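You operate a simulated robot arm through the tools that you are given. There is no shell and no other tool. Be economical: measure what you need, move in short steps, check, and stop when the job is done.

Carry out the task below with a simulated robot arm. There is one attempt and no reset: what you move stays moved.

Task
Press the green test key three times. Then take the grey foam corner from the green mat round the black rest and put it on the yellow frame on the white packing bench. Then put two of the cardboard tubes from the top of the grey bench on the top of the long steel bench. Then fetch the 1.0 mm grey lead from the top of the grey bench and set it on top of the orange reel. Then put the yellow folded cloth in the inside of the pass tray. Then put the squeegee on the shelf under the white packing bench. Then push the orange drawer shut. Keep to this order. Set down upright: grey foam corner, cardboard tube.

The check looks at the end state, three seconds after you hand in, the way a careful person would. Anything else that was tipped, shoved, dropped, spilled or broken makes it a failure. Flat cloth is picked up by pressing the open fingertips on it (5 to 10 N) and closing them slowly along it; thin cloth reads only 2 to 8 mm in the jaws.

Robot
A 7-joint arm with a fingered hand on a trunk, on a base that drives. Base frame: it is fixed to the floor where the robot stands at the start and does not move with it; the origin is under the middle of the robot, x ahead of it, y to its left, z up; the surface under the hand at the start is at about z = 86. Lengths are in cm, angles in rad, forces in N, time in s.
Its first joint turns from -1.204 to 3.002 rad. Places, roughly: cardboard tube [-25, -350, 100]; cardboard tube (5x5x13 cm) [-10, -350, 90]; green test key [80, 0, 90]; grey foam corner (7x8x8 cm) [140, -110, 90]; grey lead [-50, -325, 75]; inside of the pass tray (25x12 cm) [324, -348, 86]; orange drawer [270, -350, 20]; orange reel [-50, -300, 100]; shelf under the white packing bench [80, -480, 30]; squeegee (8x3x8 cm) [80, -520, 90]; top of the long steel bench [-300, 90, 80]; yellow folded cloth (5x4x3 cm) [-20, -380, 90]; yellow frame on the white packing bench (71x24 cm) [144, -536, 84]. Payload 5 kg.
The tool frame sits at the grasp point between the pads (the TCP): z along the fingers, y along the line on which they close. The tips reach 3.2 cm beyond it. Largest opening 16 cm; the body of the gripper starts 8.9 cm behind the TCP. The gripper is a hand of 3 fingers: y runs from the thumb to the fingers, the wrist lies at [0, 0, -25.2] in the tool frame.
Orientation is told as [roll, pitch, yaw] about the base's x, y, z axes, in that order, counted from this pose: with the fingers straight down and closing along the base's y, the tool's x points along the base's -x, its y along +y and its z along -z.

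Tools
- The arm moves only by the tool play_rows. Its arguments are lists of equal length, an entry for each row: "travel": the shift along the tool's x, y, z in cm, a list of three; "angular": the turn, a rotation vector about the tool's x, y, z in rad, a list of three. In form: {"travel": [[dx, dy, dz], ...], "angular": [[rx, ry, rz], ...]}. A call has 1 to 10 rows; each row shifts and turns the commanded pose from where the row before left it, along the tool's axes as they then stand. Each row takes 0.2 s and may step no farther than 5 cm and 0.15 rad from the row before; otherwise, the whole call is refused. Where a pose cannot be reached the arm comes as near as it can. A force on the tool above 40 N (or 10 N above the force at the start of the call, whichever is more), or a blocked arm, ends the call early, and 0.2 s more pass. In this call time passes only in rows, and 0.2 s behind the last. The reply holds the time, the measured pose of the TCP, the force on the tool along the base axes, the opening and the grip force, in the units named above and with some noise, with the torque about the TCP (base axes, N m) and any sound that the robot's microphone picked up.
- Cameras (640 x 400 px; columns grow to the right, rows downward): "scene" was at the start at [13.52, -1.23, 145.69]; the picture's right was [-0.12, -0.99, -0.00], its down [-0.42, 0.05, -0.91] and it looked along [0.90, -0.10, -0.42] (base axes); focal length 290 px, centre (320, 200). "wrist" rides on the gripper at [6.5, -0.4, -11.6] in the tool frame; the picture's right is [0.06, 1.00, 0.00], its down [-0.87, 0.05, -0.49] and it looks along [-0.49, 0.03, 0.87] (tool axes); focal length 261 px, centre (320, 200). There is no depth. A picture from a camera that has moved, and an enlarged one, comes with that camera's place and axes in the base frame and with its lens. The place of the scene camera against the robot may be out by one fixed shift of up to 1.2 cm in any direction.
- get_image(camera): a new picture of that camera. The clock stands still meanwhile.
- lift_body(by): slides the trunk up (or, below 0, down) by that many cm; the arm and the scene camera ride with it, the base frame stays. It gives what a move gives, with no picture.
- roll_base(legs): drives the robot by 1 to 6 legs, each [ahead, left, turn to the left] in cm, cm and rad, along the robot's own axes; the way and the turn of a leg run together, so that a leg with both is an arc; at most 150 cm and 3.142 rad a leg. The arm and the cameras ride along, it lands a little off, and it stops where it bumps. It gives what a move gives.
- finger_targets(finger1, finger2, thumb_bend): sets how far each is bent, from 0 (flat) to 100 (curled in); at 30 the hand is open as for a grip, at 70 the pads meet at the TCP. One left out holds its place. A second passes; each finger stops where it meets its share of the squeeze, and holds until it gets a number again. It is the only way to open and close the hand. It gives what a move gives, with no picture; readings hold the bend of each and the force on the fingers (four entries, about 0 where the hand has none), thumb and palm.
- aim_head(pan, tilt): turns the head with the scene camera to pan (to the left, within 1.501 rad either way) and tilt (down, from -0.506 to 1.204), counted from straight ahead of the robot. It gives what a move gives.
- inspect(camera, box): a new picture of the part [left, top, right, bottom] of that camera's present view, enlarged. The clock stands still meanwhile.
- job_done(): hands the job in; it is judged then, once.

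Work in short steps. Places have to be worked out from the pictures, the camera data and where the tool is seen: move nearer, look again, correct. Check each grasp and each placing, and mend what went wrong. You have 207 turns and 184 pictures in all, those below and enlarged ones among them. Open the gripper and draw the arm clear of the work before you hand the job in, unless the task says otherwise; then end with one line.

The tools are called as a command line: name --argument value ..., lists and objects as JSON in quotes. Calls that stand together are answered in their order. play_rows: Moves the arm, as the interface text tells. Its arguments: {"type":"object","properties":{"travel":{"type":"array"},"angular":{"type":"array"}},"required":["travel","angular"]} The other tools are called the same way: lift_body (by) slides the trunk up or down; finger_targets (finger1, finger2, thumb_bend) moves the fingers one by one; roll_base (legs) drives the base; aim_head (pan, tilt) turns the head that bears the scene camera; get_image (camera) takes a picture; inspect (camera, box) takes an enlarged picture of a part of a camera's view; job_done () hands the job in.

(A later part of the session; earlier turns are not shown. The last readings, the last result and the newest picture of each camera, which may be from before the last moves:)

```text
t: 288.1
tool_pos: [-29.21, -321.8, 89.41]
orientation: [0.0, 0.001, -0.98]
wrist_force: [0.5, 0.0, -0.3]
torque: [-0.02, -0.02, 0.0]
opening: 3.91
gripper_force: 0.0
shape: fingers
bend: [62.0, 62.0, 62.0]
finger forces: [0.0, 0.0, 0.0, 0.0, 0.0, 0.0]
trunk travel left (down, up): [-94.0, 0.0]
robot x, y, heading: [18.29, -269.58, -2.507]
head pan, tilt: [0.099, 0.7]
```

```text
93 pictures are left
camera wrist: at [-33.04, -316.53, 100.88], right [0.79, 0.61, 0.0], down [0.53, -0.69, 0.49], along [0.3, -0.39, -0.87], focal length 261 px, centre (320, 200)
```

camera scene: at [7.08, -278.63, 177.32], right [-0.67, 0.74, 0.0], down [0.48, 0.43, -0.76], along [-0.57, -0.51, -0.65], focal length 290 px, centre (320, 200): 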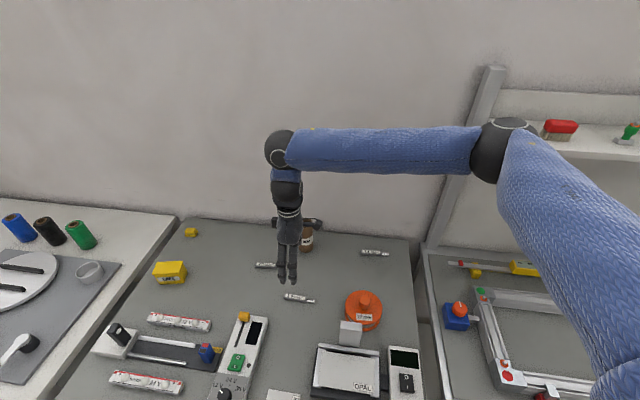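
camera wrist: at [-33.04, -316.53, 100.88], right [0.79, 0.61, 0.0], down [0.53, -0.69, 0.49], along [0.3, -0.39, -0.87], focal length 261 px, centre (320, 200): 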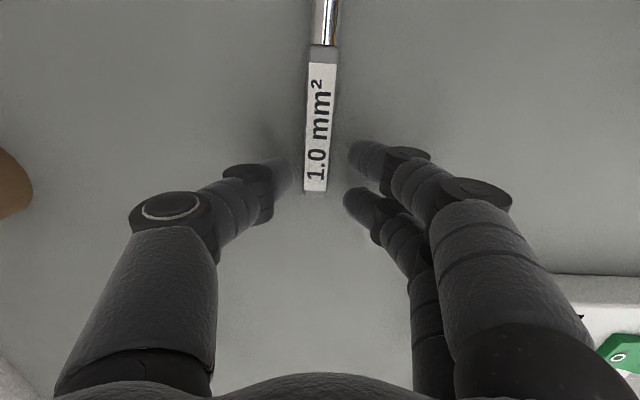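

Slightly too far back: finger 2 would miss the end. I move 1.3 cm forward, go down and grip.

play_rows --travel '[[1.3, 0, 0], [0, 0, 0.45]]' --angular '[[0, 0, 0], [0, 0, 0]]'

finger_targets --finger1 74 --finger2 74 --thumb_bend 73

play_rows --travel '[[0, 0, -1], [0, 0, -3], [0, 0, -4]]' --angular '[[0, 0, 0], [0, 0, 0], [0, 0, 0]]'

get_image --camera "wrist"

inspect --camera "scene" --box '[280, 220, 420, 330]'

```text
t: 288.7
tool_pos: [-30.0, -320.76, 88.9]
orientation: [0.0, -0.001, -0.979]
wrist_force: [-0.1, -0.8, -0.1]
torque: [-0.01, 0.0, 0.0]
opening: 3.91
gripper_force: 0.1
shape: fingers
bend: [62.0, 62.0, 62.0]
finger forces: [0.1, 0.1, 0.0, 0.1, 0.0, 0.0]
trunk travel left (down, up): [-94.0, 0.0]
robot x, y, heading: [18.59, -269.4, -2.501]
head pan, tilt: [0.099, 0.7]
```

```text
t: 289.7
tool_pos: [-30.05, -320.75, 88.92]
orientation: [0.0, 0.0, -0.98]
wrist_force: [0.1, -0.1, 0.0]
torque: [0.01, -0.01, 0.01]
opening: 2.12
gripper_force: 14.5
shape: fingers
bend: [72.0, 72.0, 68.0]
finger forces: [7.2, 7.4, 0.1, 0.0, 14.9, 0.0]
trunk travel left (down, up): [-94.0, 0.0]
robot x, y, heading: [18.34, -269.71, -2.51]
head pan, tilt: [0.099, 0.7]
```

```text
t: 290.5
tool_pos: [-30.02, -320.77, 96.66]
orientation: [-0.001, 0.002, -0.979]
wrist_force: [0.5, -0.5, -0.5]
torque: [-0.05, 0.02, 0.0]
opening: 2.11
gripper_force: 14.9
shape: fingers
bend: [72.0, 72.0, 68.0]
finger forces: [7.3, 7.3, 0.0, 0.0, 14.8, 0.0]
trunk travel left (down, up): [-94.0, 0.0]
robot x, y, heading: [18.43, -269.65, -2.501]
head pan, tilt: [0.099, 0.7]
```

```text
92 pictures are left
camera wrist: at [-33.82, -315.48, 108.21], right [0.79, 0.61, 0.0], down [0.53, -0.69, 0.49], along [0.3, -0.39, -0.87], focal length 261 px, centre (320, 200)
```

wrist: 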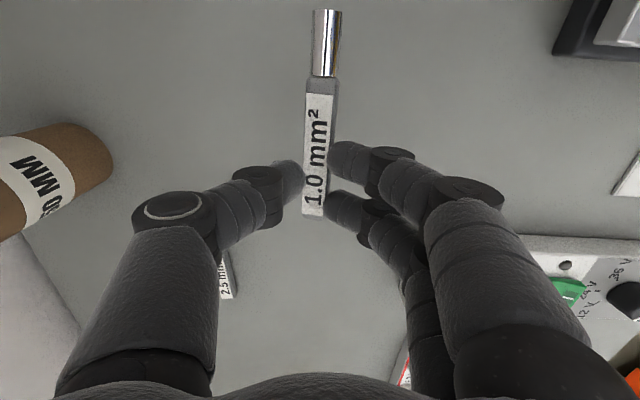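

```text
3.64 times, centred on (350, 275) of scene
camera zoom: at [7.29, -278.54, 177.3], right [-0.67, 0.74, 0.0], down [0.48, 0.43, -0.77], along [-0.57, -0.51, -0.64], focal length 1055 px, centre (211, -73)
```

zoom: 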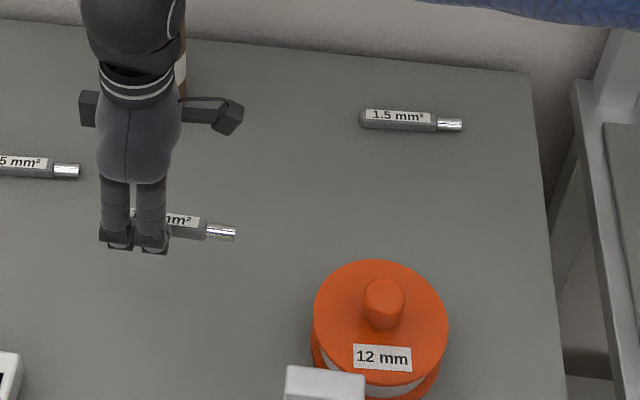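

Held level near its tail. I carry it to TCP (−39.0, −306.5), which puts the lead's middle well over the disc.

play_rows --travel '[[0, 0, -3.5], [4.3, 0.1, 0], [4.3, 0.1, 0], [4.3, 0.1, 0], [4, 0.2, 0], [0, 0, 3], [0, 0, 1.5]]' --angular '[[0, 0, 0], [0, 0, 0], [0, 0, 0], [0, 0, 0], [0, 0, 0], [0, 0, 0], [0, 0, 0]]'

get_image --camera "wrist"

inspect --camera "scene" --box '[280, 220, 420, 330]'

```text
t: 292.1
tool_pos: [-38.82, -306.5, 95.98]
orientation: [0.002, 0.001, -0.98]
wrist_force: [-0.8, -0.3, 0.0]
torque: [0.0, 0.01, 0.01]
opening: 2.14
gripper_force: 14.1
shape: fingers
bend: [72.0, 72.0, 68.0]
finger forces: [7.0, 7.3, 0.0, 0.1, 14.6, 0.0]
trunk travel left (down, up): [-94.0, 0.0]
robot x, y, heading: [18.43, -269.59, -2.504]
head pan, tilt: [0.099, 0.7]
```

```text
90 pictures are left
camera wrist: at [-42.71, -301.18, 107.52], right [0.79, 0.61, 0.0], down [0.53, -0.69, 0.49], along [0.3, -0.39, -0.87], focal length 261 px, centre (320, 200)
```

wrist: 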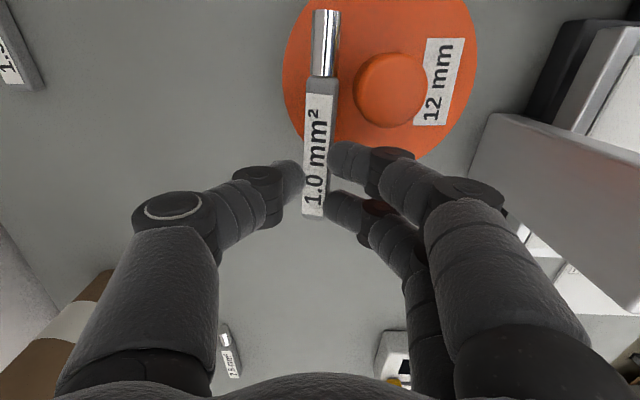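

```text
3.64 times, centred on (350, 275) of scene
camera zoom: at [7.17, -278.43, 177.32], right [-0.67, 0.74, 0.0], down [0.48, 0.43, -0.76], along [-0.57, -0.51, -0.64], focal length 1055 px, centre (211, -73)
```

zoom: 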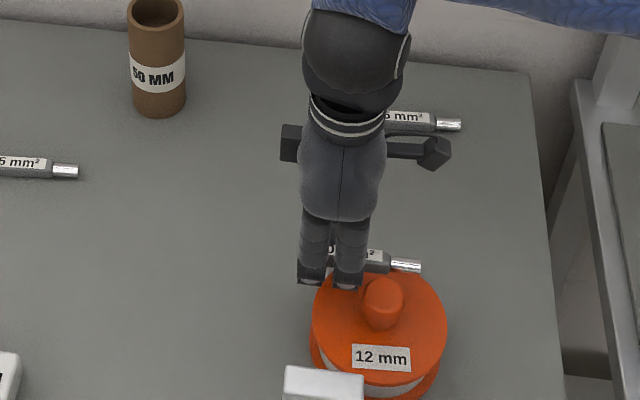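

Clearance to the knob is now better. I lower slowly.

play_rows --travel '[[0, 0, 1], [0, 0, 1], [0, 0, 0.4], [0, 0, 0.3], [0, 0, 0.3]]' --angular '[[0, 0, 0], [0, 0, 0], [0, 0, 0], [0, 0, 0], [0, 0, 0]]'

get_image --camera "wrist"

inspect --camera "scene" --box '[280, 220, 420, 330]'

```text
t: 293.3
tool_pos: [-38.73, -306.48, 93.11]
orientation: [-0.004, 0.0, -0.979]
wrist_force: [0.9, 0.4, 24.1]
torque: [0.04, 0.08, -0.05]
opening: 2.09
gripper_force: 20.3
shape: fingers
bend: [73.0, 72.0, 69.0]
finger forces: [11.8, 9.7, 0.0, 0.0, 18.5, 0.0]
trunk travel left (down, up): [-94.0, 0.0]
robot x, y, heading: [18.37, -269.81, -2.5]
head pan, tilt: [0.099, 0.7]
```

```text
88 pictures are left
camera wrist: at [-42.67, -301.18, 104.65], right [0.79, 0.61, 0.0], down [0.53, -0.69, 0.49], along [0.3, -0.39, -0.87], focal length 261 px, centre (320, 200)
```

wrist: 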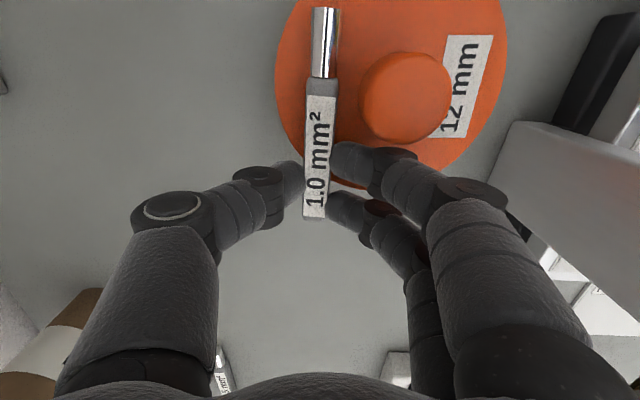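

```text
3.64 times, centred on (350, 275) of scene
camera zoom: at [7.4, -278.42, 177.38], right [-0.67, 0.74, 0.0], down [0.48, 0.43, -0.77], along [-0.57, -0.51, -0.64], focal length 1055 px, centre (211, -73)
```

zoom: 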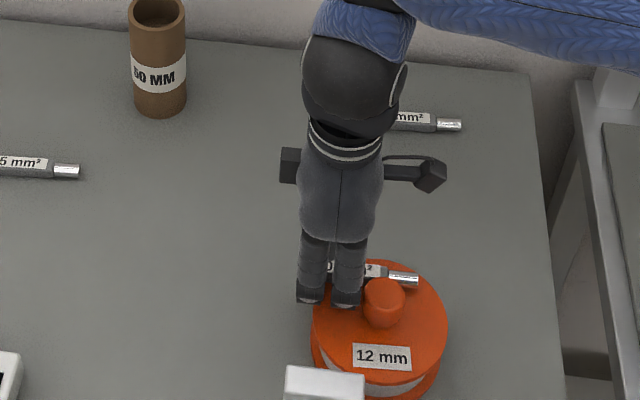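

Solid contact, reel still. I relieve the force and open only a little on the finger side (knob near), more on the thumb side.

play_rows --travel '[[0, 0, -0.3]]' --angular '[[0, 0, 0]]'

finger_targets --finger1 67 --finger2 67 --thumb_bend 60

get_image --camera "wrist"

```text
t: 293.7
tool_pos: [-38.81, -306.39, 93.24]
orientation: [0.001, -0.001, -0.98]
wrist_force: [0.8, -1.8, 13.1]
torque: [-0.08, 0.12, 0.0]
opening: 2.11
gripper_force: 17.5
shape: fingers
bend: [73.0, 72.0, 69.0]
finger forces: [9.3, 8.3, 0.0, 0.1, 17.6, 0.0]
trunk travel left (down, up): [-94.0, 0.0]
robot x, y, heading: [18.1, -269.96, -2.508]
head pan, tilt: [0.099, 0.7]
```

```text
t: 294.7
tool_pos: [-38.84, -306.34, 93.27]
orientation: [0.001, 0.0, -0.98]
wrist_force: [0.5, 1.0, 6.3]
torque: [0.15, -0.05, -0.01]
opening: 3.3
gripper_force: 3.1
shape: fingers
bend: [69.0, 67.0, 60.0]
finger forces: [5.9, 0.1, 0.0, 0.0, 0.1, 0.0]
trunk travel left (down, up): [-94.0, 0.0]
robot x, y, heading: [18.14, -269.68, -2.506]
head pan, tilt: [0.099, 0.7]
```

```text
86 pictures are left
camera wrist: at [-42.69, -301.12, 104.73], right [0.79, 0.61, 0.0], down [0.53, -0.69, 0.49], along [0.3, -0.39, -0.87], focal length 261 px, centre (320, 200)
```

wrist: 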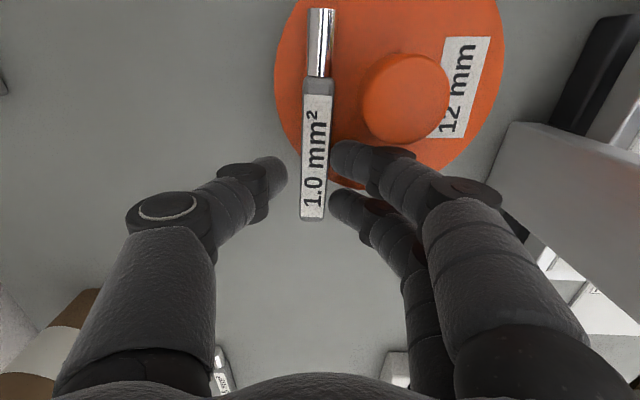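

Released; the lead rests on the disc. I lift straight up and check.

play_rows --travel '[[0, 0, -0.5], [0, 0, -1.5], [0, 0, -4], [0, 0, -4.5], [0, 0, -4.5]]' --angular '[[0, 0, 0], [0, 0, 0], [0, 0, 0], [0, 0, 0], [0, 0, 0]]'

get_image --camera "wrist"

inspect --camera "scene" --box '[280, 220, 420, 330]'

```text
t: 295.9
tool_pos: [-38.98, -306.18, 108.63]
orientation: [0.0, 0.001, -0.979]
wrist_force: [0.2, 0.8, 0.0]
torque: [0.0, 0.01, -0.02]
opening: 3.4
gripper_force: 0.1
shape: fingers
bend: [67.0, 67.0, 60.0]
finger forces: [0.0, 0.0, 0.0, 0.0, 0.0, 0.0]
trunk travel left (down, up): [-94.0, 0.0]
robot x, y, heading: [18.37, -270.03, -2.503]
head pan, tilt: [0.099, 0.7]
```

```text
85 pictures are left
camera wrist: at [-42.77, -300.91, 119.96], right [0.79, 0.61, 0.0], down [0.53, -0.69, 0.49], along [0.3, -0.39, -0.87], focal length 261 px, centre (320, 200)
```

wrist: 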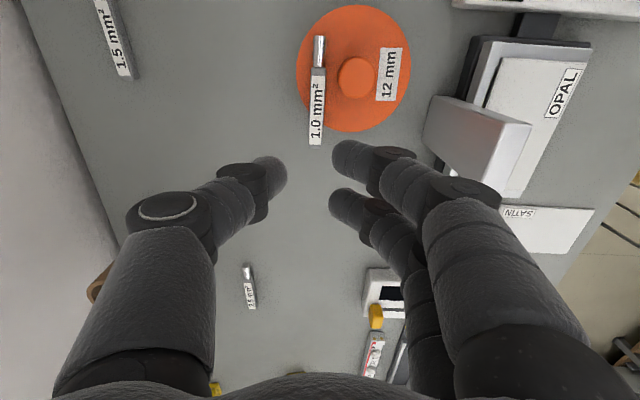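

```text
3.64 times, centred on (350, 275) of scene
camera zoom: at [7.34, -278.48, 177.31], right [-0.67, 0.74, 0.0], down [0.48, 0.43, -0.77], along [-0.57, -0.51, -0.64], focal length 1055 px, centre (211, -73)
```

zoom: 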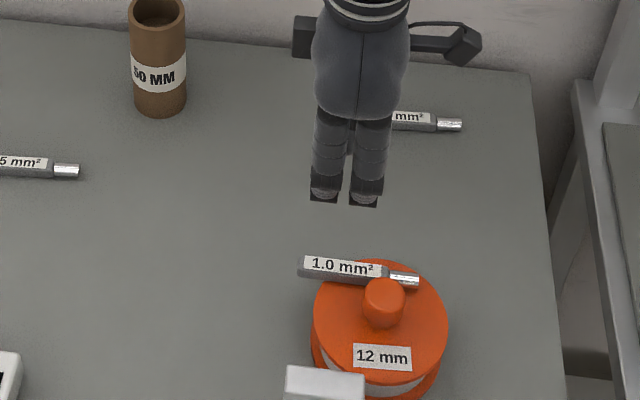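

The lead rests on the reel. Next is the yellow cloth at about (−18.5, −378). I raise the hand and shift the base left along the bench.

play_rows --travel '[[0, 0, -4], [0, 0, -4]]' --angular '[[0, 0, 0], [0, 0, 0]]'

roll_base --legs '[[6, 40, 0]]'

finger_targets --finger1 45 --finger2 45 --thumb_bend 45

aim_head --pan 0.2 --tilt 0.6

get_image --camera "scene"

get_image --camera "wrist"

```text
t: 296.5
tool_pos: [-38.76, -305.98, 116.7]
orientation: [0.001, 0.0, -0.979]
wrist_force: [0.3, -0.4, -0.4]
torque: [-0.01, 0.02, 0.03]
opening: 3.44
gripper_force: 0.1
shape: fingers
bend: [67.0, 67.0, 60.0]
finger forces: [0.0, 0.1, 0.1, 0.0, 0.1, 0.0]
trunk travel left (down, up): [-94.0, 0.0]
robot x, y, heading: [18.05, -269.62, -2.505]
head pan, tilt: [0.099, 0.7]
```

```text
t: 299.0
tool_pos: [-20.23, -341.59, 116.62]
orientation: [0.001, 0.0, -0.988]
wrist_force: [0.1, 0.3, 0.0]
torque: [0.03, -0.02, 0.0]
opening: 3.41
gripper_force: 0.1
shape: fingers
bend: [67.0, 67.0, 60.0]
finger forces: [0.0, 0.1, 0.1, 0.0, 0.1, 0.1]
trunk travel left (down, up): [-94.0, 0.0]
robot x, y, heading: [37.27, -305.85, -2.516]
head pan, tilt: [0.099, 0.7]
```

```text
t: 300.0
tool_pos: [-19.96, -341.6, 116.52]
orientation: [0.0, 0.0, -0.987]
wrist_force: [0.2, -0.1, 0.3]
torque: [-0.01, -0.01, 0.0]
opening: 10.69
gripper_force: 0.0
shape: fingers
bend: [45.0, 45.0, 45.0]
finger forces: [0.0, 0.0, 0.0, 0.0, 0.1, 0.1]
trunk travel left (down, up): [-94.0, 0.0]
robot x, y, heading: [37.49, -306.0, -2.518]
head pan, tilt: [0.099, 0.7]
```

```text
t: 300.7
tool_pos: [-20.18, -341.7, 116.51]
orientation: [0.0, 0.0, -0.988]
wrist_force: [-0.3, 1.2, -0.3]
torque: [0.01, 0.0, 0.01]
opening: 10.69
gripper_force: 0.1
shape: fingers
bend: [45.0, 45.0, 45.0]
finger forces: [0.1, 0.0, 0.0, 0.0, 0.0, 0.0]
trunk travel left (down, up): [-94.0, 0.0]
robot x, y, heading: [37.77, -305.94, -2.512]
head pan, tilt: [0.201, 0.6]
```

```text
83 pictures are left
camera scene: at [26.61, -315.56, 178.17], right [-0.74, 0.68, 0.0], down [0.38, 0.42, -0.82], along [-0.56, -0.61, -0.57], focal length 290 px, centre (320, 200)
```

scene: 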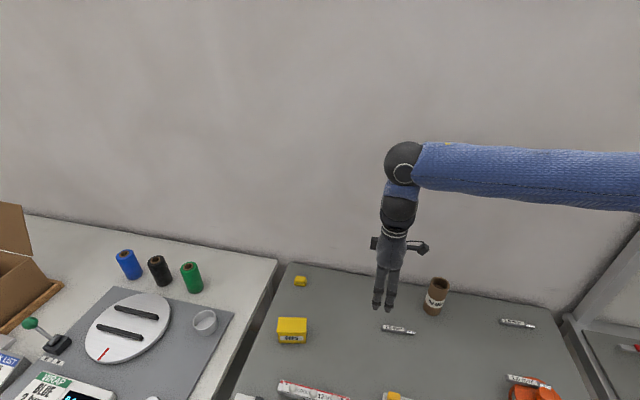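

```text
82 pictures are left
camera wrist: at [-23.92, -336.39, 128.07], right [0.8, 0.6, 0.0], down [0.52, -0.7, 0.49], along [0.3, -0.39, -0.87], focal length 261 px, centre (320, 200)
```

wrist: 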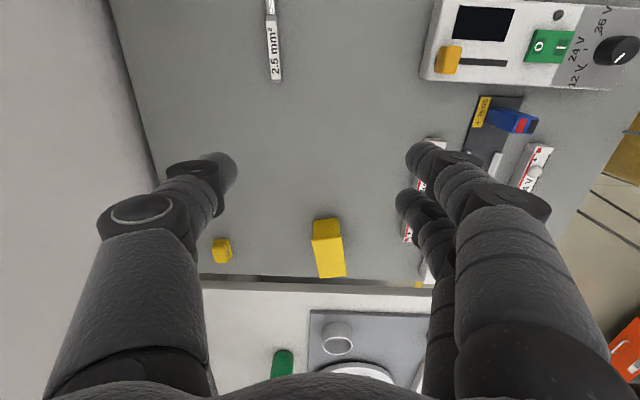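

inspect --camera "scene" --box '[260, 255, 340, 325]'

inspect --camera "wrist" --box '[180, 210, 280, 290]'

```text
5.71 times, centred on (300, 290) of scene
camera zoom: at [26.61, -315.56, 178.17], right [-0.74, 0.68, 0.0], down [0.38, 0.42, -0.82], along [-0.56, -0.61, -0.57], focal length 1657 px, centre (434, -314)
```

zoom: 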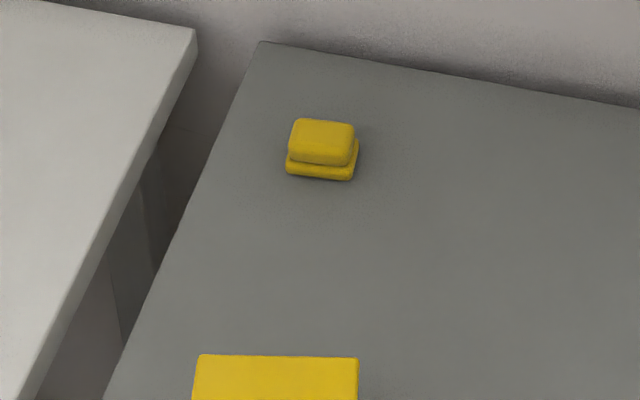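

```text
5.00 times, centred on (230, 250) of wrist
camera zoom: at [-23.92, -336.39, 128.07], right [0.8, 0.6, 0.0], down [0.52, -0.7, 0.49], along [0.3, -0.39, -0.87], focal length 1303 px, centre (770, -50)
```

zoom: 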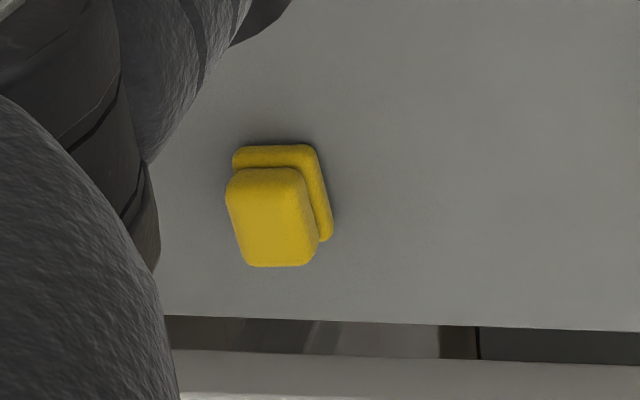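

The folded cloth sits at about (−18.2, −377), edges aligned with the present hand yaw. I move over it at this height.

play_rows --travel '[[-3.8, -2.1, 0], [-3.8, -2.1, 0], [-3.8, -2.1, 0], [-3.8, -2.1, 0], [-3.8, -2.1, 0], [-3.8, -2.1, 0], [-3.8, -2.1, 0]]' --angular '[[0, 0, 0], [0, 0, 0], [0, 0, 0], [0, 0, 0], [0, 0, 0], [0, 0, 0], [0, 0, 0]]'

lift_body --by -12

get_image --camera "wrist"

get_image --camera "scene"

```text
t: 302.3
tool_pos: [-17.56, -372.08, 116.37]
orientation: [0.001, 0.003, -0.989]
wrist_force: [-0.8, 0.9, -0.2]
torque: [-0.02, 0.03, 0.0]
opening: 10.7
gripper_force: 0.0
shape: fingers
bend: [45.0, 45.0, 45.0]
finger forces: [0.1, 0.0, 0.0, 0.0, 0.0, 0.0]
trunk travel left (down, up): [-94.0, 0.0]
robot x, y, heading: [37.02, -306.2, -2.515]
head pan, tilt: [0.201, 0.6]
```

```text
t: 303.8
tool_pos: [-17.71, -371.8, 104.41]
orientation: [0.0, -0.001, -0.987]
wrist_force: [-0.5, 0.0, -0.1]
torque: [-0.05, -0.02, 0.0]
opening: 10.73
gripper_force: 0.1
shape: fingers
bend: [45.0, 45.0, 45.0]
finger forces: [0.0, 0.1, 0.1, 0.0, 0.0, 0.0]
trunk travel left (down, up): [-82.0, 12.0]
robot x, y, heading: [37.51, -306.08, -2.516]
head pan, tilt: [0.201, 0.6]
```

```text
79 pictures are left
camera wrist: at [-21.44, -366.53, 115.91], right [0.8, 0.6, 0.0], down [0.52, -0.7, 0.49], along [0.3, -0.39, -0.87], focal length 261 px, centre (320, 200)
```

wrist: 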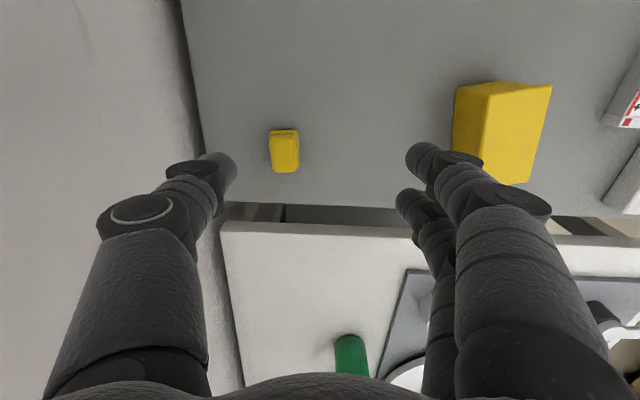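

```text
78 pictures are left
camera scene: at [26.64, -315.58, 166.19], right [-0.74, 0.68, 0.0], down [0.38, 0.42, -0.82], along [-0.56, -0.61, -0.57], focal length 290 px, centre (320, 200)
```

scene: 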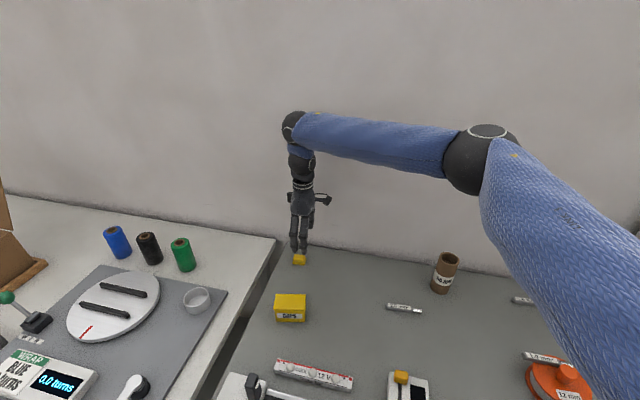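

Cloth at (−18.7, −376.6). The wall is close on the thumb side, so I centre 0.9 cm off toward the fingers. I move over and descend to about z 92.

play_rows --travel '[[-3.4, -2.6, 0], [0, 0, 4], [0, 0, 4], [0, 0, 4]]' --angular '[[0, 0, 0], [0, 0, 0], [0, 0, 0], [0, 0, 0]]'

get_image --camera "wrist"

```text
t: 304.8
tool_pos: [-17.85, -376.06, 92.65]
orientation: [0.0, -0.002, -0.987]
wrist_force: [-0.1, -0.8, -0.8]
torque: [-0.03, 0.0, -0.01]
opening: 10.74
gripper_force: 0.1
shape: fingers
bend: [45.0, 45.0, 45.0]
finger forces: [0.1, 0.0, 0.1, 0.0, 0.0, 0.1]
trunk travel left (down, up): [-82.0, 12.0]
robot x, y, heading: [37.53, -306.19, -2.518]
head pan, tilt: [0.201, 0.6]
```

```text
77 pictures are left
camera wrist: at [-21.79, -370.73, 104.1], right [0.8, 0.6, 0.0], down [0.52, -0.7, 0.49], along [0.3, -0.39, -0.87], focal length 261 px, centre (320, 200)
```

wrist: 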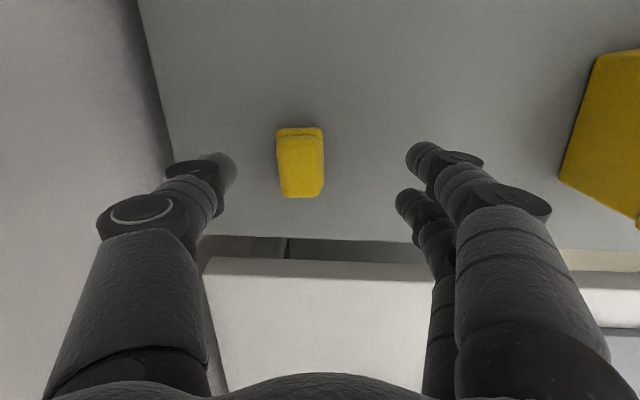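

Aligned. I lower to z 90.3, close partway, then finish at z 89.2 and close slowly.

play_rows --travel '[[0, -0.4, 1.2], [0, 0, 1.1]]' --angular '[[0, 0, 0], [0, 0, 0]]'

finger_targets --finger1 57 --finger2 57 --thumb_bend 57

play_rows --travel '[[0, 0, 0.5], [0, 0, 0.4]]' --angular '[[0, 0, 0], [0, 0, 0]]'

get_image --camera "wrist"

```text
t: 305.4
tool_pos: [-18.32, -376.25, 90.21]
orientation: [0.002, 0.001, -0.987]
wrist_force: [0.6, 0.6, -0.3]
torque: [0.02, -0.06, 0.0]
opening: 10.76
gripper_force: 0.0
shape: fingers
bend: [45.0, 45.0, 45.0]
finger forces: [0.1, 0.0, 0.1, 0.0, 0.1, 0.1]
trunk travel left (down, up): [-82.0, 12.0]
robot x, y, heading: [37.13, -305.74, -2.512]
head pan, tilt: [0.201, 0.6]
```

```text
t: 306.4
tool_pos: [-18.29, -376.39, 90.42]
orientation: [0.0, 0.001, -0.989]
wrist_force: [-0.1, -0.4, 0.4]
torque: [0.01, 0.01, -0.03]
opening: 6.4
gripper_force: 0.0
shape: fingers
bend: [56.0, 56.0, 56.0]
finger forces: [0.0, 0.1, 0.1, 0.0, 0.1, 0.1]
trunk travel left (down, up): [-82.0, 12.0]
robot x, y, heading: [37.18, -305.91, -2.518]
head pan, tilt: [0.201, 0.6]
```

```text
t: 307.0
tool_pos: [-18.38, -376.28, 89.3]
orientation: [0.0, 0.002, -0.988]
wrist_force: [0.1, 0.5, -0.8]
torque: [-0.02, -0.01, 0.0]
opening: 6.4
gripper_force: 0.1
shape: fingers
bend: [56.0, 56.0, 56.0]
finger forces: [0.0, 0.1, 0.0, 0.0, 0.0, 0.1]
trunk travel left (down, up): [-82.0, 12.0]
robot x, y, heading: [37.55, -305.65, -2.515]
head pan, tilt: [0.201, 0.6]
```

```text
76 pictures are left
camera wrist: at [-22.15, -371.07, 100.73], right [0.8, 0.6, 0.0], down [0.52, -0.7, 0.49], along [0.3, -0.39, -0.87], focal length 261 px, centre (320, 200)
```

wrist: 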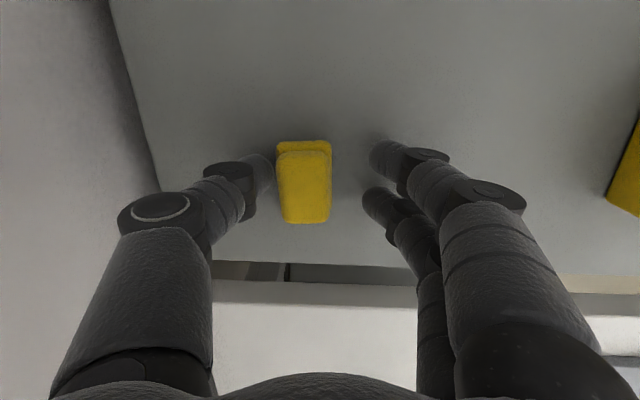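

finger_targets --finger1 66 --finger2 66 --thumb_bend 64

get_image --camera "wrist"

```text
t: 308.0
tool_pos: [-18.33, -376.31, 89.27]
orientation: [-0.001, 0.0, -0.988]
wrist_force: [1.0, -0.3, 1.7]
torque: [-0.03, 0.04, -0.03]
opening: 3.96
gripper_force: 5.7
shape: fingers
bend: [63.0, 63.0, 63.0]
finger forces: [2.8, 2.9, 0.0, 0.0, 5.4, 0.1]
trunk travel left (down, up): [-82.0, 12.0]
robot x, y, heading: [37.13, -305.75, -2.51]
head pan, tilt: [0.201, 0.6]
```

```text
75 pictures are left
camera wrist: at [-22.14, -371.05, 100.72], right [0.8, 0.6, 0.0], down [0.52, -0.7, 0.49], along [0.3, -0.39, -0.87], focal length 261 px, centre (320, 200)
```

wrist: 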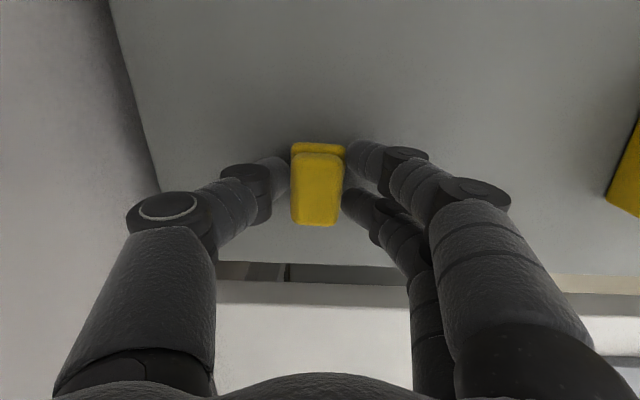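

Gripped. I tighten a little and lift.

finger_targets --finger1 68 --finger2 68 --thumb_bend 67

play_rows --travel '[[0, 0, -1], [0, 0, -3], [0, 0, -4], [0, 0, -4], [0, 0, -4]]' --angular '[[0, 0, 0], [0, 0, 0], [0, 0, 0], [0, 0, 0], [0, 0, 0]]'

get_image --camera "wrist"

```text
t: 309.0
tool_pos: [-18.42, -376.31, 89.27]
orientation: [-0.001, 0.001, -0.987]
wrist_force: [-0.1, -0.2, 0.4]
torque: [0.01, 0.01, 0.03]
opening: 3.91
gripper_force: 10.2
shape: fingers
bend: [63.0, 63.0, 64.0]
finger forces: [4.9, 5.0, 0.0, 0.1, 9.8, 0.0]
trunk travel left (down, up): [-82.0, 12.0]
robot x, y, heading: [36.92, -306.1, -2.516]
head pan, tilt: [0.201, 0.6]
```

```text
t: 310.2
tool_pos: [-18.31, -376.18, 105.57]
orientation: [-0.001, 0.001, -0.989]
wrist_force: [-0.2, 0.9, -0.5]
torque: [-0.02, 0.01, -0.01]
opening: 3.9
gripper_force: 9.9
shape: fingers
bend: [63.0, 63.0, 64.0]
finger forces: [4.9, 5.0, 0.0, 0.0, 9.7, 0.0]
trunk travel left (down, up): [-82.0, 12.0]
robot x, y, heading: [37.22, -305.76, -2.514]
head pan, tilt: [0.201, 0.6]
```

```text
74 pictures are left
camera wrist: at [-22.11, -370.86, 117.15], right [0.8, 0.6, 0.0], down [0.52, -0.7, 0.49], along [0.29, -0.39, -0.87], focal length 261 px, centre (320, 200)
```

wrist: 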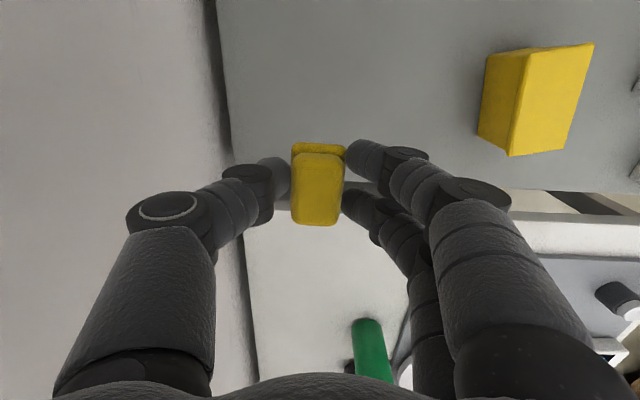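

Cloth held. I raise, pull the arm in, back out, turn around to face the assembly bench, and move along the aisle toward the pass tray.

lift_body --by 12

play_rows --travel '[[2, 3, -2.5], [2, 4, -2], [2, 4, 0], [2, 4, 0], [2, 4, 0], [1.5, 4, 0], [1.5, 4, 0]]' --angular '[[0, 0, 0], [0, 0, 0], [0, 0, 0], [0, 0, 0], [0, 0, 0], [0, 0, 0], [0, 0, 0]]'

roll_base --legs '[[-45, 0, 0], [0, 0, 3.08], [28, -124, 0]]'

aim_head --pan -0.2 --tilt 0.45

get_image --camera "scene"

```text
t: 311.7
tool_pos: [-18.36, -376.2, 117.42]
orientation: [0.0, -0.001, -0.988]
wrist_force: [0.6, 0.3, 0.0]
torque: [-0.03, 0.0, 0.0]
opening: 3.9
gripper_force: 9.6
shape: fingers
bend: [63.0, 63.0, 64.0]
finger forces: [4.9, 4.9, 0.1, 0.1, 9.7, 0.0]
trunk travel left (down, up): [-94.0, 0.0]
robot x, y, heading: [37.46, -305.82, -2.512]
head pan, tilt: [0.201, 0.6]
```

```text
t: 313.3
tool_pos: [-2.82, -350.2, 121.99]
orientation: [-0.002, 0.002, -0.988]
wrist_force: [-0.6, -0.2, -0.2]
torque: [-0.02, -0.04, 0.02]
opening: 3.88
gripper_force: 9.5
shape: fingers
bend: [64.0, 64.0, 64.0]
finger forces: [4.8, 4.8, 0.0, 0.0, 9.6, 0.1]
trunk travel left (down, up): [-94.0, 0.0]
robot x, y, heading: [37.23, -305.92, -2.515]
head pan, tilt: [0.201, 0.6]
```

```text
t: 329.1
tool_pos: [205.7, -327.47, 122.07]
orientation: [0.0, 0.0, 2.047]
wrist_force: [-0.2, 0.3, -0.1]
torque: [0.0, -0.01, 0.0]
opening: 3.79
gripper_force: 9.3
shape: fingers
bend: [64.0, 64.0, 64.0]
finger forces: [4.3, 4.4, 0.0, 0.1, 8.8, 0.1]
trunk travel left (down, up): [-94.0, 0.0]
robot x, y, heading: [161.26, -367.23, 0.525]
head pan, tilt: [0.201, 0.6]
```

```text
t: 329.9
tool_pos: [205.69, -327.6, 121.96]
orientation: [0.0, -0.002, 2.047]
wrist_force: [-0.1, -0.6, -0.5]
torque: [0.01, -0.02, 0.02]
opening: 3.79
gripper_force: 9.3
shape: fingers
bend: [64.0, 64.0, 64.0]
finger forces: [4.4, 4.3, 0.1, 0.1, 8.9, 0.0]
trunk travel left (down, up): [-94.0, 0.0]
robot x, y, heading: [161.11, -367.32, 0.522]
head pan, tilt: [-0.201, 0.45]
```

```text
73 pictures are left
camera scene: at [173.32, -362.08, 179.53], right [0.32, -0.95, 0.0], down [-0.41, -0.14, -0.9], along [0.85, 0.28, -0.44], focal length 290 px, centre (320, 200)
```

scene: 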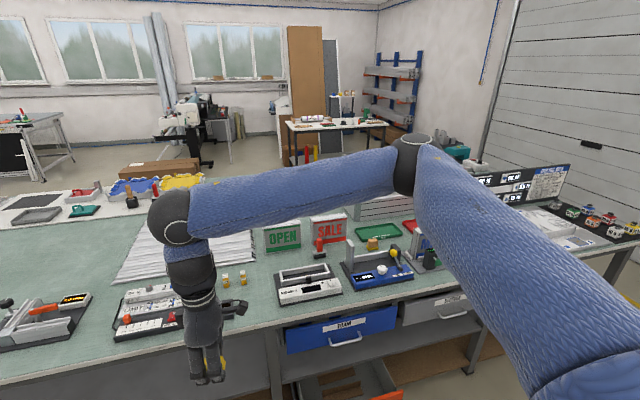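

The pass tray should be at pixel (379, 234): a green tray there, red one beside it. I zoom in.

inspect --camera "scene" --box '[270, 200, 450, 400]'

```text
2.00 times, centred on (360, 300) of scene
camera zoom: at [173.32, -362.08, 179.53], right [0.32, -0.95, 0.0], down [-0.41, -0.14, -0.9], along [0.85, 0.28, -0.44], focal length 580 px, centre (240, 0)
```

zoom: 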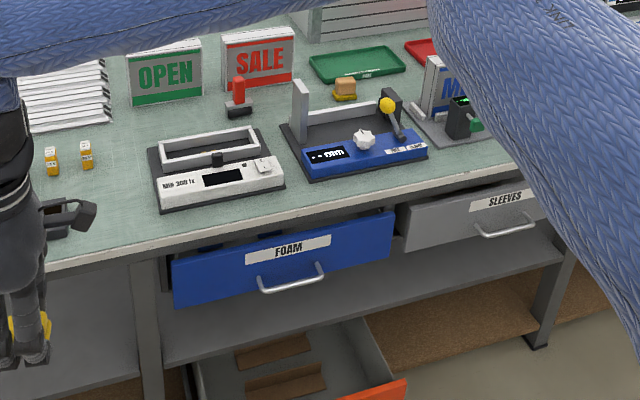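

The green "PASS" tray is behind the blue tester, about 50 cm inside the edge. I'll stand to the right of the open orange drawer, near (264, −412).

roll_base --legs '[[25, -93, 0], [38, 2, 0]]'

aim_head --pan 0.25 --tilt 0.6

get_image --camera "scene"

get_image --camera "wrist"

```text
t: 336.9
tool_pos: [305.59, -374.8, 121.98]
orientation: [0.0, 0.0, 2.042]
wrist_force: [0.6, -0.4, -0.3]
torque: [0.0, 0.01, 0.0]
opening: 3.8
gripper_force: 8.6
shape: fingers
bend: [64.0, 64.0, 64.0]
finger forces: [4.4, 4.3, 0.0, 0.1, 8.9, 0.1]
trunk travel left (down, up): [-94.0, 0.0]
robot x, y, heading: [260.53, -414.48, 0.516]
head pan, tilt: [-0.201, 0.45]
```

```text
t: 337.8
tool_pos: [305.44, -374.82, 122.01]
orientation: [0.0, 0.001, 2.043]
wrist_force: [0.1, 0.0, -0.5]
torque: [0.01, -0.03, 0.0]
opening: 3.81
gripper_force: 8.5
shape: fingers
bend: [64.0, 64.0, 64.0]
finger forces: [4.4, 4.4, 0.0, 0.0, 8.8, 0.0]
trunk travel left (down, up): [-94.0, 0.0]
robot x, y, heading: [260.72, -414.66, 0.513]
head pan, tilt: [0.25, 0.6]
```

```text
71 pictures are left
camera scene: at [270.62, -406.01, 178.19], right [0.69, -0.72, 0.0], down [-0.41, -0.39, -0.83], along [0.59, 0.57, -0.56], focal length 290 px, centre (320, 200)
```

scene: 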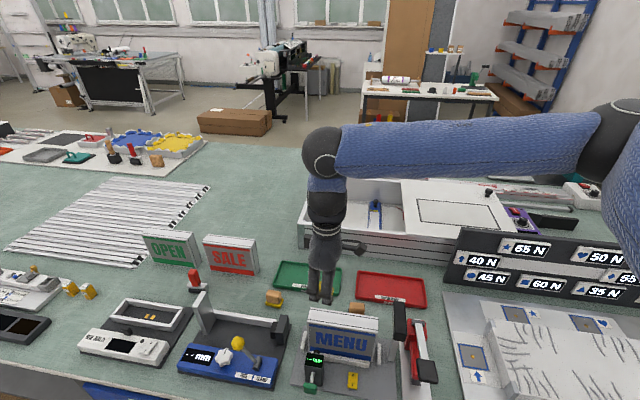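

```text
70 pictures are left
camera wrist: at [308.97, -380.36, 133.44], right [-0.86, -0.51, 0.0], down [-0.44, 0.75, 0.49], along [-0.25, 0.42, -0.87], focal length 261 px, centre (320, 200)
```

wrist: 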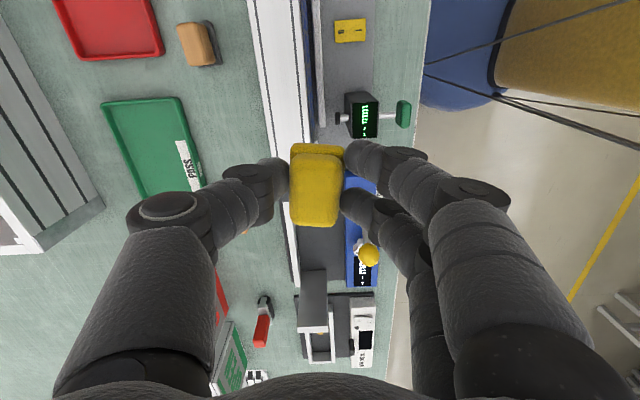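

The PASS tray centre is near (325.5, −350). I carry the cloth over it.

play_rows --travel '[[-1.9, -4.2, 0], [-1.9, -4.2, 0], [-1.9, -4.2, 0], [-1.9, -4.2, 0], [-1.9, -4.2, 0], [-1.8, -4.1, 0], [-1.7, -4.1, 0]]' --angular '[[0, 0, 0], [0, 0, 0], [0, 0, 0], [0, 0, 0], [0, 0, 0], [0, 0, 0], [0, 0, 0]]'

get_image --camera "wrist"

get_image --camera "scene"

```text
t: 339.4
tool_pos: [325.74, -349.94, 121.78]
orientation: [0.0, 0.002, 2.043]
wrist_force: [0.1, -0.5, -0.4]
torque: [-0.02, 0.02, 0.03]
opening: 3.76
gripper_force: 9.3
shape: fingers
bend: [64.0, 64.0, 64.0]
finger forces: [4.5, 4.4, 0.0, 0.0, 9.0, 0.0]
trunk travel left (down, up): [-94.0, 0.0]
robot x, y, heading: [260.35, -414.58, 0.52]
head pan, tilt: [0.25, 0.6]
```

```text
69 pictures are left
camera wrist: at [329.1, -355.31, 133.31], right [-0.86, -0.51, 0.0], down [-0.44, 0.75, 0.49], along [-0.25, 0.42, -0.87], focal length 261 px, centre (320, 200)
```

wrist: 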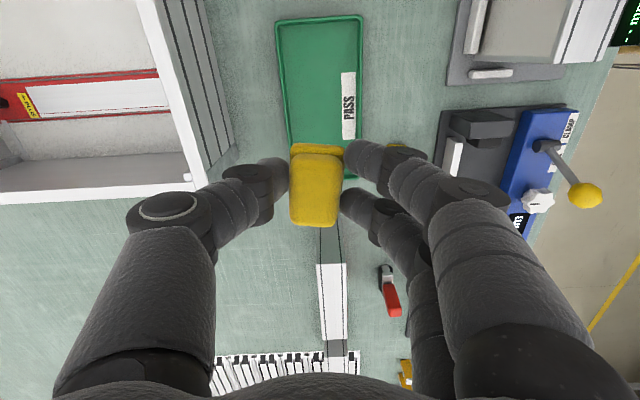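

```text
68 pictures are left
camera scene: at [270.58, -405.65, 178.17], right [0.69, -0.72, 0.0], down [-0.41, -0.39, -0.82], along [0.59, 0.57, -0.57], focal length 290 px, centre (320, 200)
```

scene: 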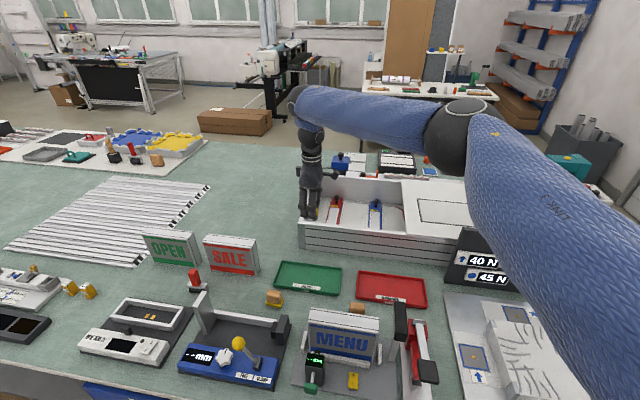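

Tray centre refined to (324, −348). I shift by (−1.7, 1.9) and lower the trunk by 27.

play_rows --travel '[[-2.5, 0.6, 0]]' --angular '[[0, 0, 0]]'

lift_body --by -27

get_image --camera "wrist"

get_image --camera "scene"

```text
t: 339.8
tool_pos: [324.06, -347.64, 121.87]
orientation: [-0.001, 0.004, 2.042]
wrist_force: [-0.2, 0.7, -0.1]
torque: [-0.03, -0.03, -0.06]
opening: 3.79
gripper_force: 9.4
shape: fingers
bend: [64.0, 64.0, 64.0]
finger forces: [4.6, 4.6, 0.0, 0.0, 9.0, 0.0]
trunk travel left (down, up): [-94.0, 0.0]
robot x, y, heading: [260.52, -414.29, 0.515]
head pan, tilt: [0.25, 0.6]
```

```text
t: 342.6
tool_pos: [324.09, -347.75, 94.99]
orientation: [-0.001, 0.0, 2.042]
wrist_force: [-0.4, 0.3, 0.2]
torque: [0.02, 0.03, -0.03]
opening: 3.8
gripper_force: 9.1
shape: fingers
bend: [64.0, 64.0, 64.0]
finger forces: [4.5, 4.6, 0.0, 0.0, 9.0, 0.0]
trunk travel left (down, up): [-67.0, 27.0]
robot x, y, heading: [260.4, -414.02, 0.516]
head pan, tilt: [0.25, 0.6]
```

```text
67 pictures are left
camera wrist: at [327.54, -353.37, 106.41], right [-0.86, -0.51, 0.0], down [-0.44, 0.75, 0.49], along [-0.25, 0.42, -0.87], focal length 261 px, centre (320, 200)
```

wrist: 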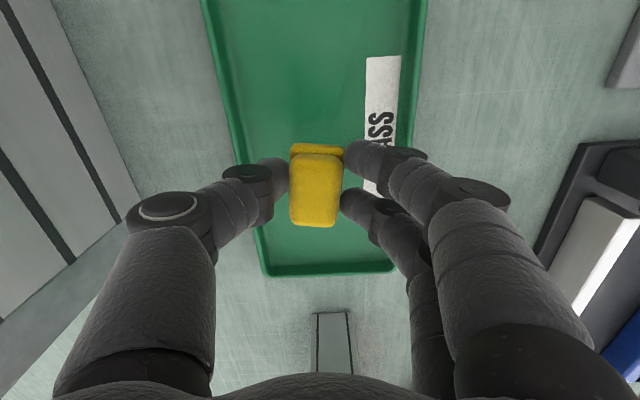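

```text
66 pictures are left
camera scene: at [270.65, -405.96, 151.18], right [0.69, -0.72, 0.0], down [-0.41, -0.39, -0.82], along [0.59, 0.57, -0.57], focal length 290 px, centre (320, 200)
```

scene: 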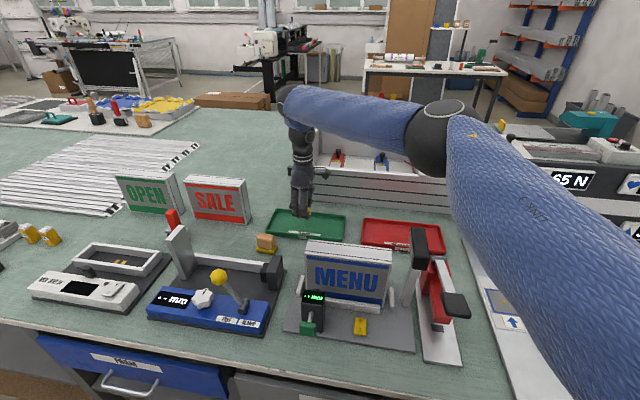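

Well centred across the tray. I lower to contact.

play_rows --travel '[[1, 0, 1.5], [0, 0, 1.2], [0, 0, 0.5], [0, 0, 0.4], [0, 0, 0.4]]' --angular '[[0, 0, 0], [0, 0, 0], [0, 0, 0], [0, 0, 0], [0, 0, 0]]'

```text
t: 343.8
tool_pos: [324.51, -348.79, 90.81]
orientation: [0.0, 0.001, 2.041]
wrist_force: [-0.1, 0.1, -0.4]
torque: [0.01, 0.01, 0.03]
opening: 3.79
gripper_force: 8.7
shape: fingers
bend: [64.0, 64.0, 64.0]
finger forces: [4.5, 4.5, 0.0, 0.0, 9.0, 0.0]
trunk travel left (down, up): [-67.0, 27.0]
robot x, y, heading: [260.61, -414.67, 0.516]
head pan, tilt: [0.25, 0.6]
```

play_rows --travel '[[0, 0, 0.4], [0, 0, 0.4], [0, 0, 0.3]]' --angular '[[0, 0, 0], [0, 0, 0], [0, 0, 0]]'

get_image --camera "wrist"

```text
t: 344.6
tool_pos: [324.51, -348.61, 90.28]
orientation: [-0.005, -0.001, 2.042]
wrist_force: [0.2, 0.7, 34.8]
torque: [0.27, -0.54, -0.01]
opening: 3.76
gripper_force: 21.6
shape: fingers
bend: [65.0, 65.0, 66.0]
finger forces: [7.4, 7.0, 0.0, 0.1, 29.2, 0.1]
trunk travel left (down, up): [-67.0, 27.0]
robot x, y, heading: [260.18, -414.24, 0.515]
head pan, tilt: [0.25, 0.6]
```

```text
65 pictures are left
camera wrist: at [327.88, -354.31, 101.69], right [-0.86, -0.51, 0.0], down [-0.44, 0.75, 0.49], along [-0.25, 0.43, -0.87], focal length 261 px, centre (320, 200)
```

wrist: 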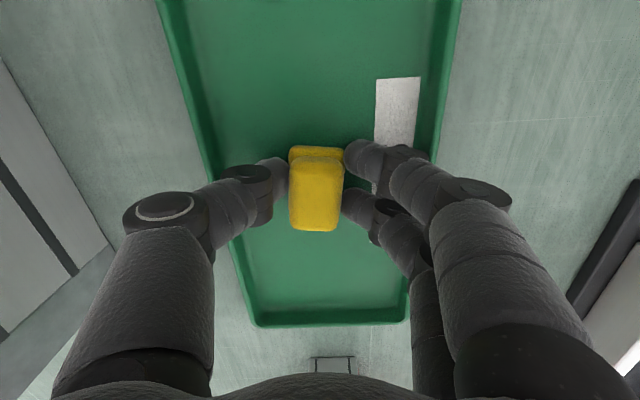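

Tips touch the tray floor. I rise 0.5 cm, open modestly and lift.

play_rows --travel '[[0, 0, -0.7]]' --angular '[[0, 0, 0]]'

finger_targets --finger1 57 --finger2 57 --thumb_bend 58

play_rows --travel '[[0, 0, -1], [0, 0, -3], [0, 0, -4.5], [0, 0, -4.5]]' --angular '[[0, 0, 0], [0, 0, 0], [0, 0, 0], [0, 0, 0]]'

get_image --camera "wrist"

```text
t: 345.0
tool_pos: [324.5, -348.77, 90.17]
orientation: [0.0, 0.002, 2.042]
wrist_force: [-0.9, 1.2, 5.0]
torque: [0.06, 0.0, -0.01]
opening: 3.79
gripper_force: 10.2
shape: fingers
bend: [65.0, 65.0, 65.0]
finger forces: [5.0, 5.2, 0.0, 0.0, 9.8, 0.0]
trunk travel left (down, up): [-67.0, 27.0]
robot x, y, heading: [260.51, -414.29, 0.522]
head pan, tilt: [0.25, 0.6]
```

```text
t: 346.0
tool_pos: [324.57, -348.71, 90.55]
orientation: [0.0, 0.0, 2.042]
wrist_force: [0.4, -1.0, 7.2]
torque: [-0.06, 0.0, 0.04]
opening: 5.59
gripper_force: 3.5
shape: fingers
bend: [57.0, 57.0, 58.0]
finger forces: [2.0, 2.1, 0.0, 0.1, 3.5, 0.0]
trunk travel left (down, up): [-67.0, 27.0]
robot x, y, heading: [260.64, -414.46, 0.514]
head pan, tilt: [0.25, 0.6]
```

```text
t: 347.0
tool_pos: [324.45, -348.61, 103.57]
orientation: [0.0, 0.002, 2.042]
wrist_force: [-0.7, 0.5, 0.0]
torque: [0.02, -0.05, 0.0]
opening: 6.05
gripper_force: 0.0
shape: fingers
bend: [56.0, 56.0, 57.0]
finger forces: [0.0, 0.1, 0.0, 0.0, 0.1, 0.1]
trunk travel left (down, up): [-67.0, 27.0]
robot x, y, heading: [260.24, -414.11, 0.522]
head pan, tilt: [0.25, 0.6]
```

```text
64 pictures are left
camera wrist: at [327.91, -354.16, 115.05], right [-0.86, -0.51, 0.0], down [-0.44, 0.75, 0.49], along [-0.25, 0.42, -0.87], focal length 261 px, centre (320, 200)
```

wrist: 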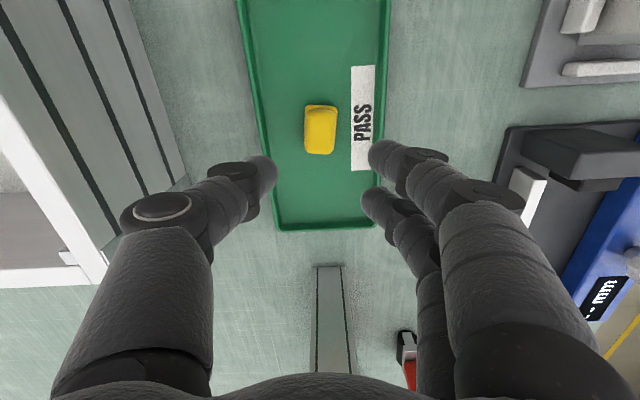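

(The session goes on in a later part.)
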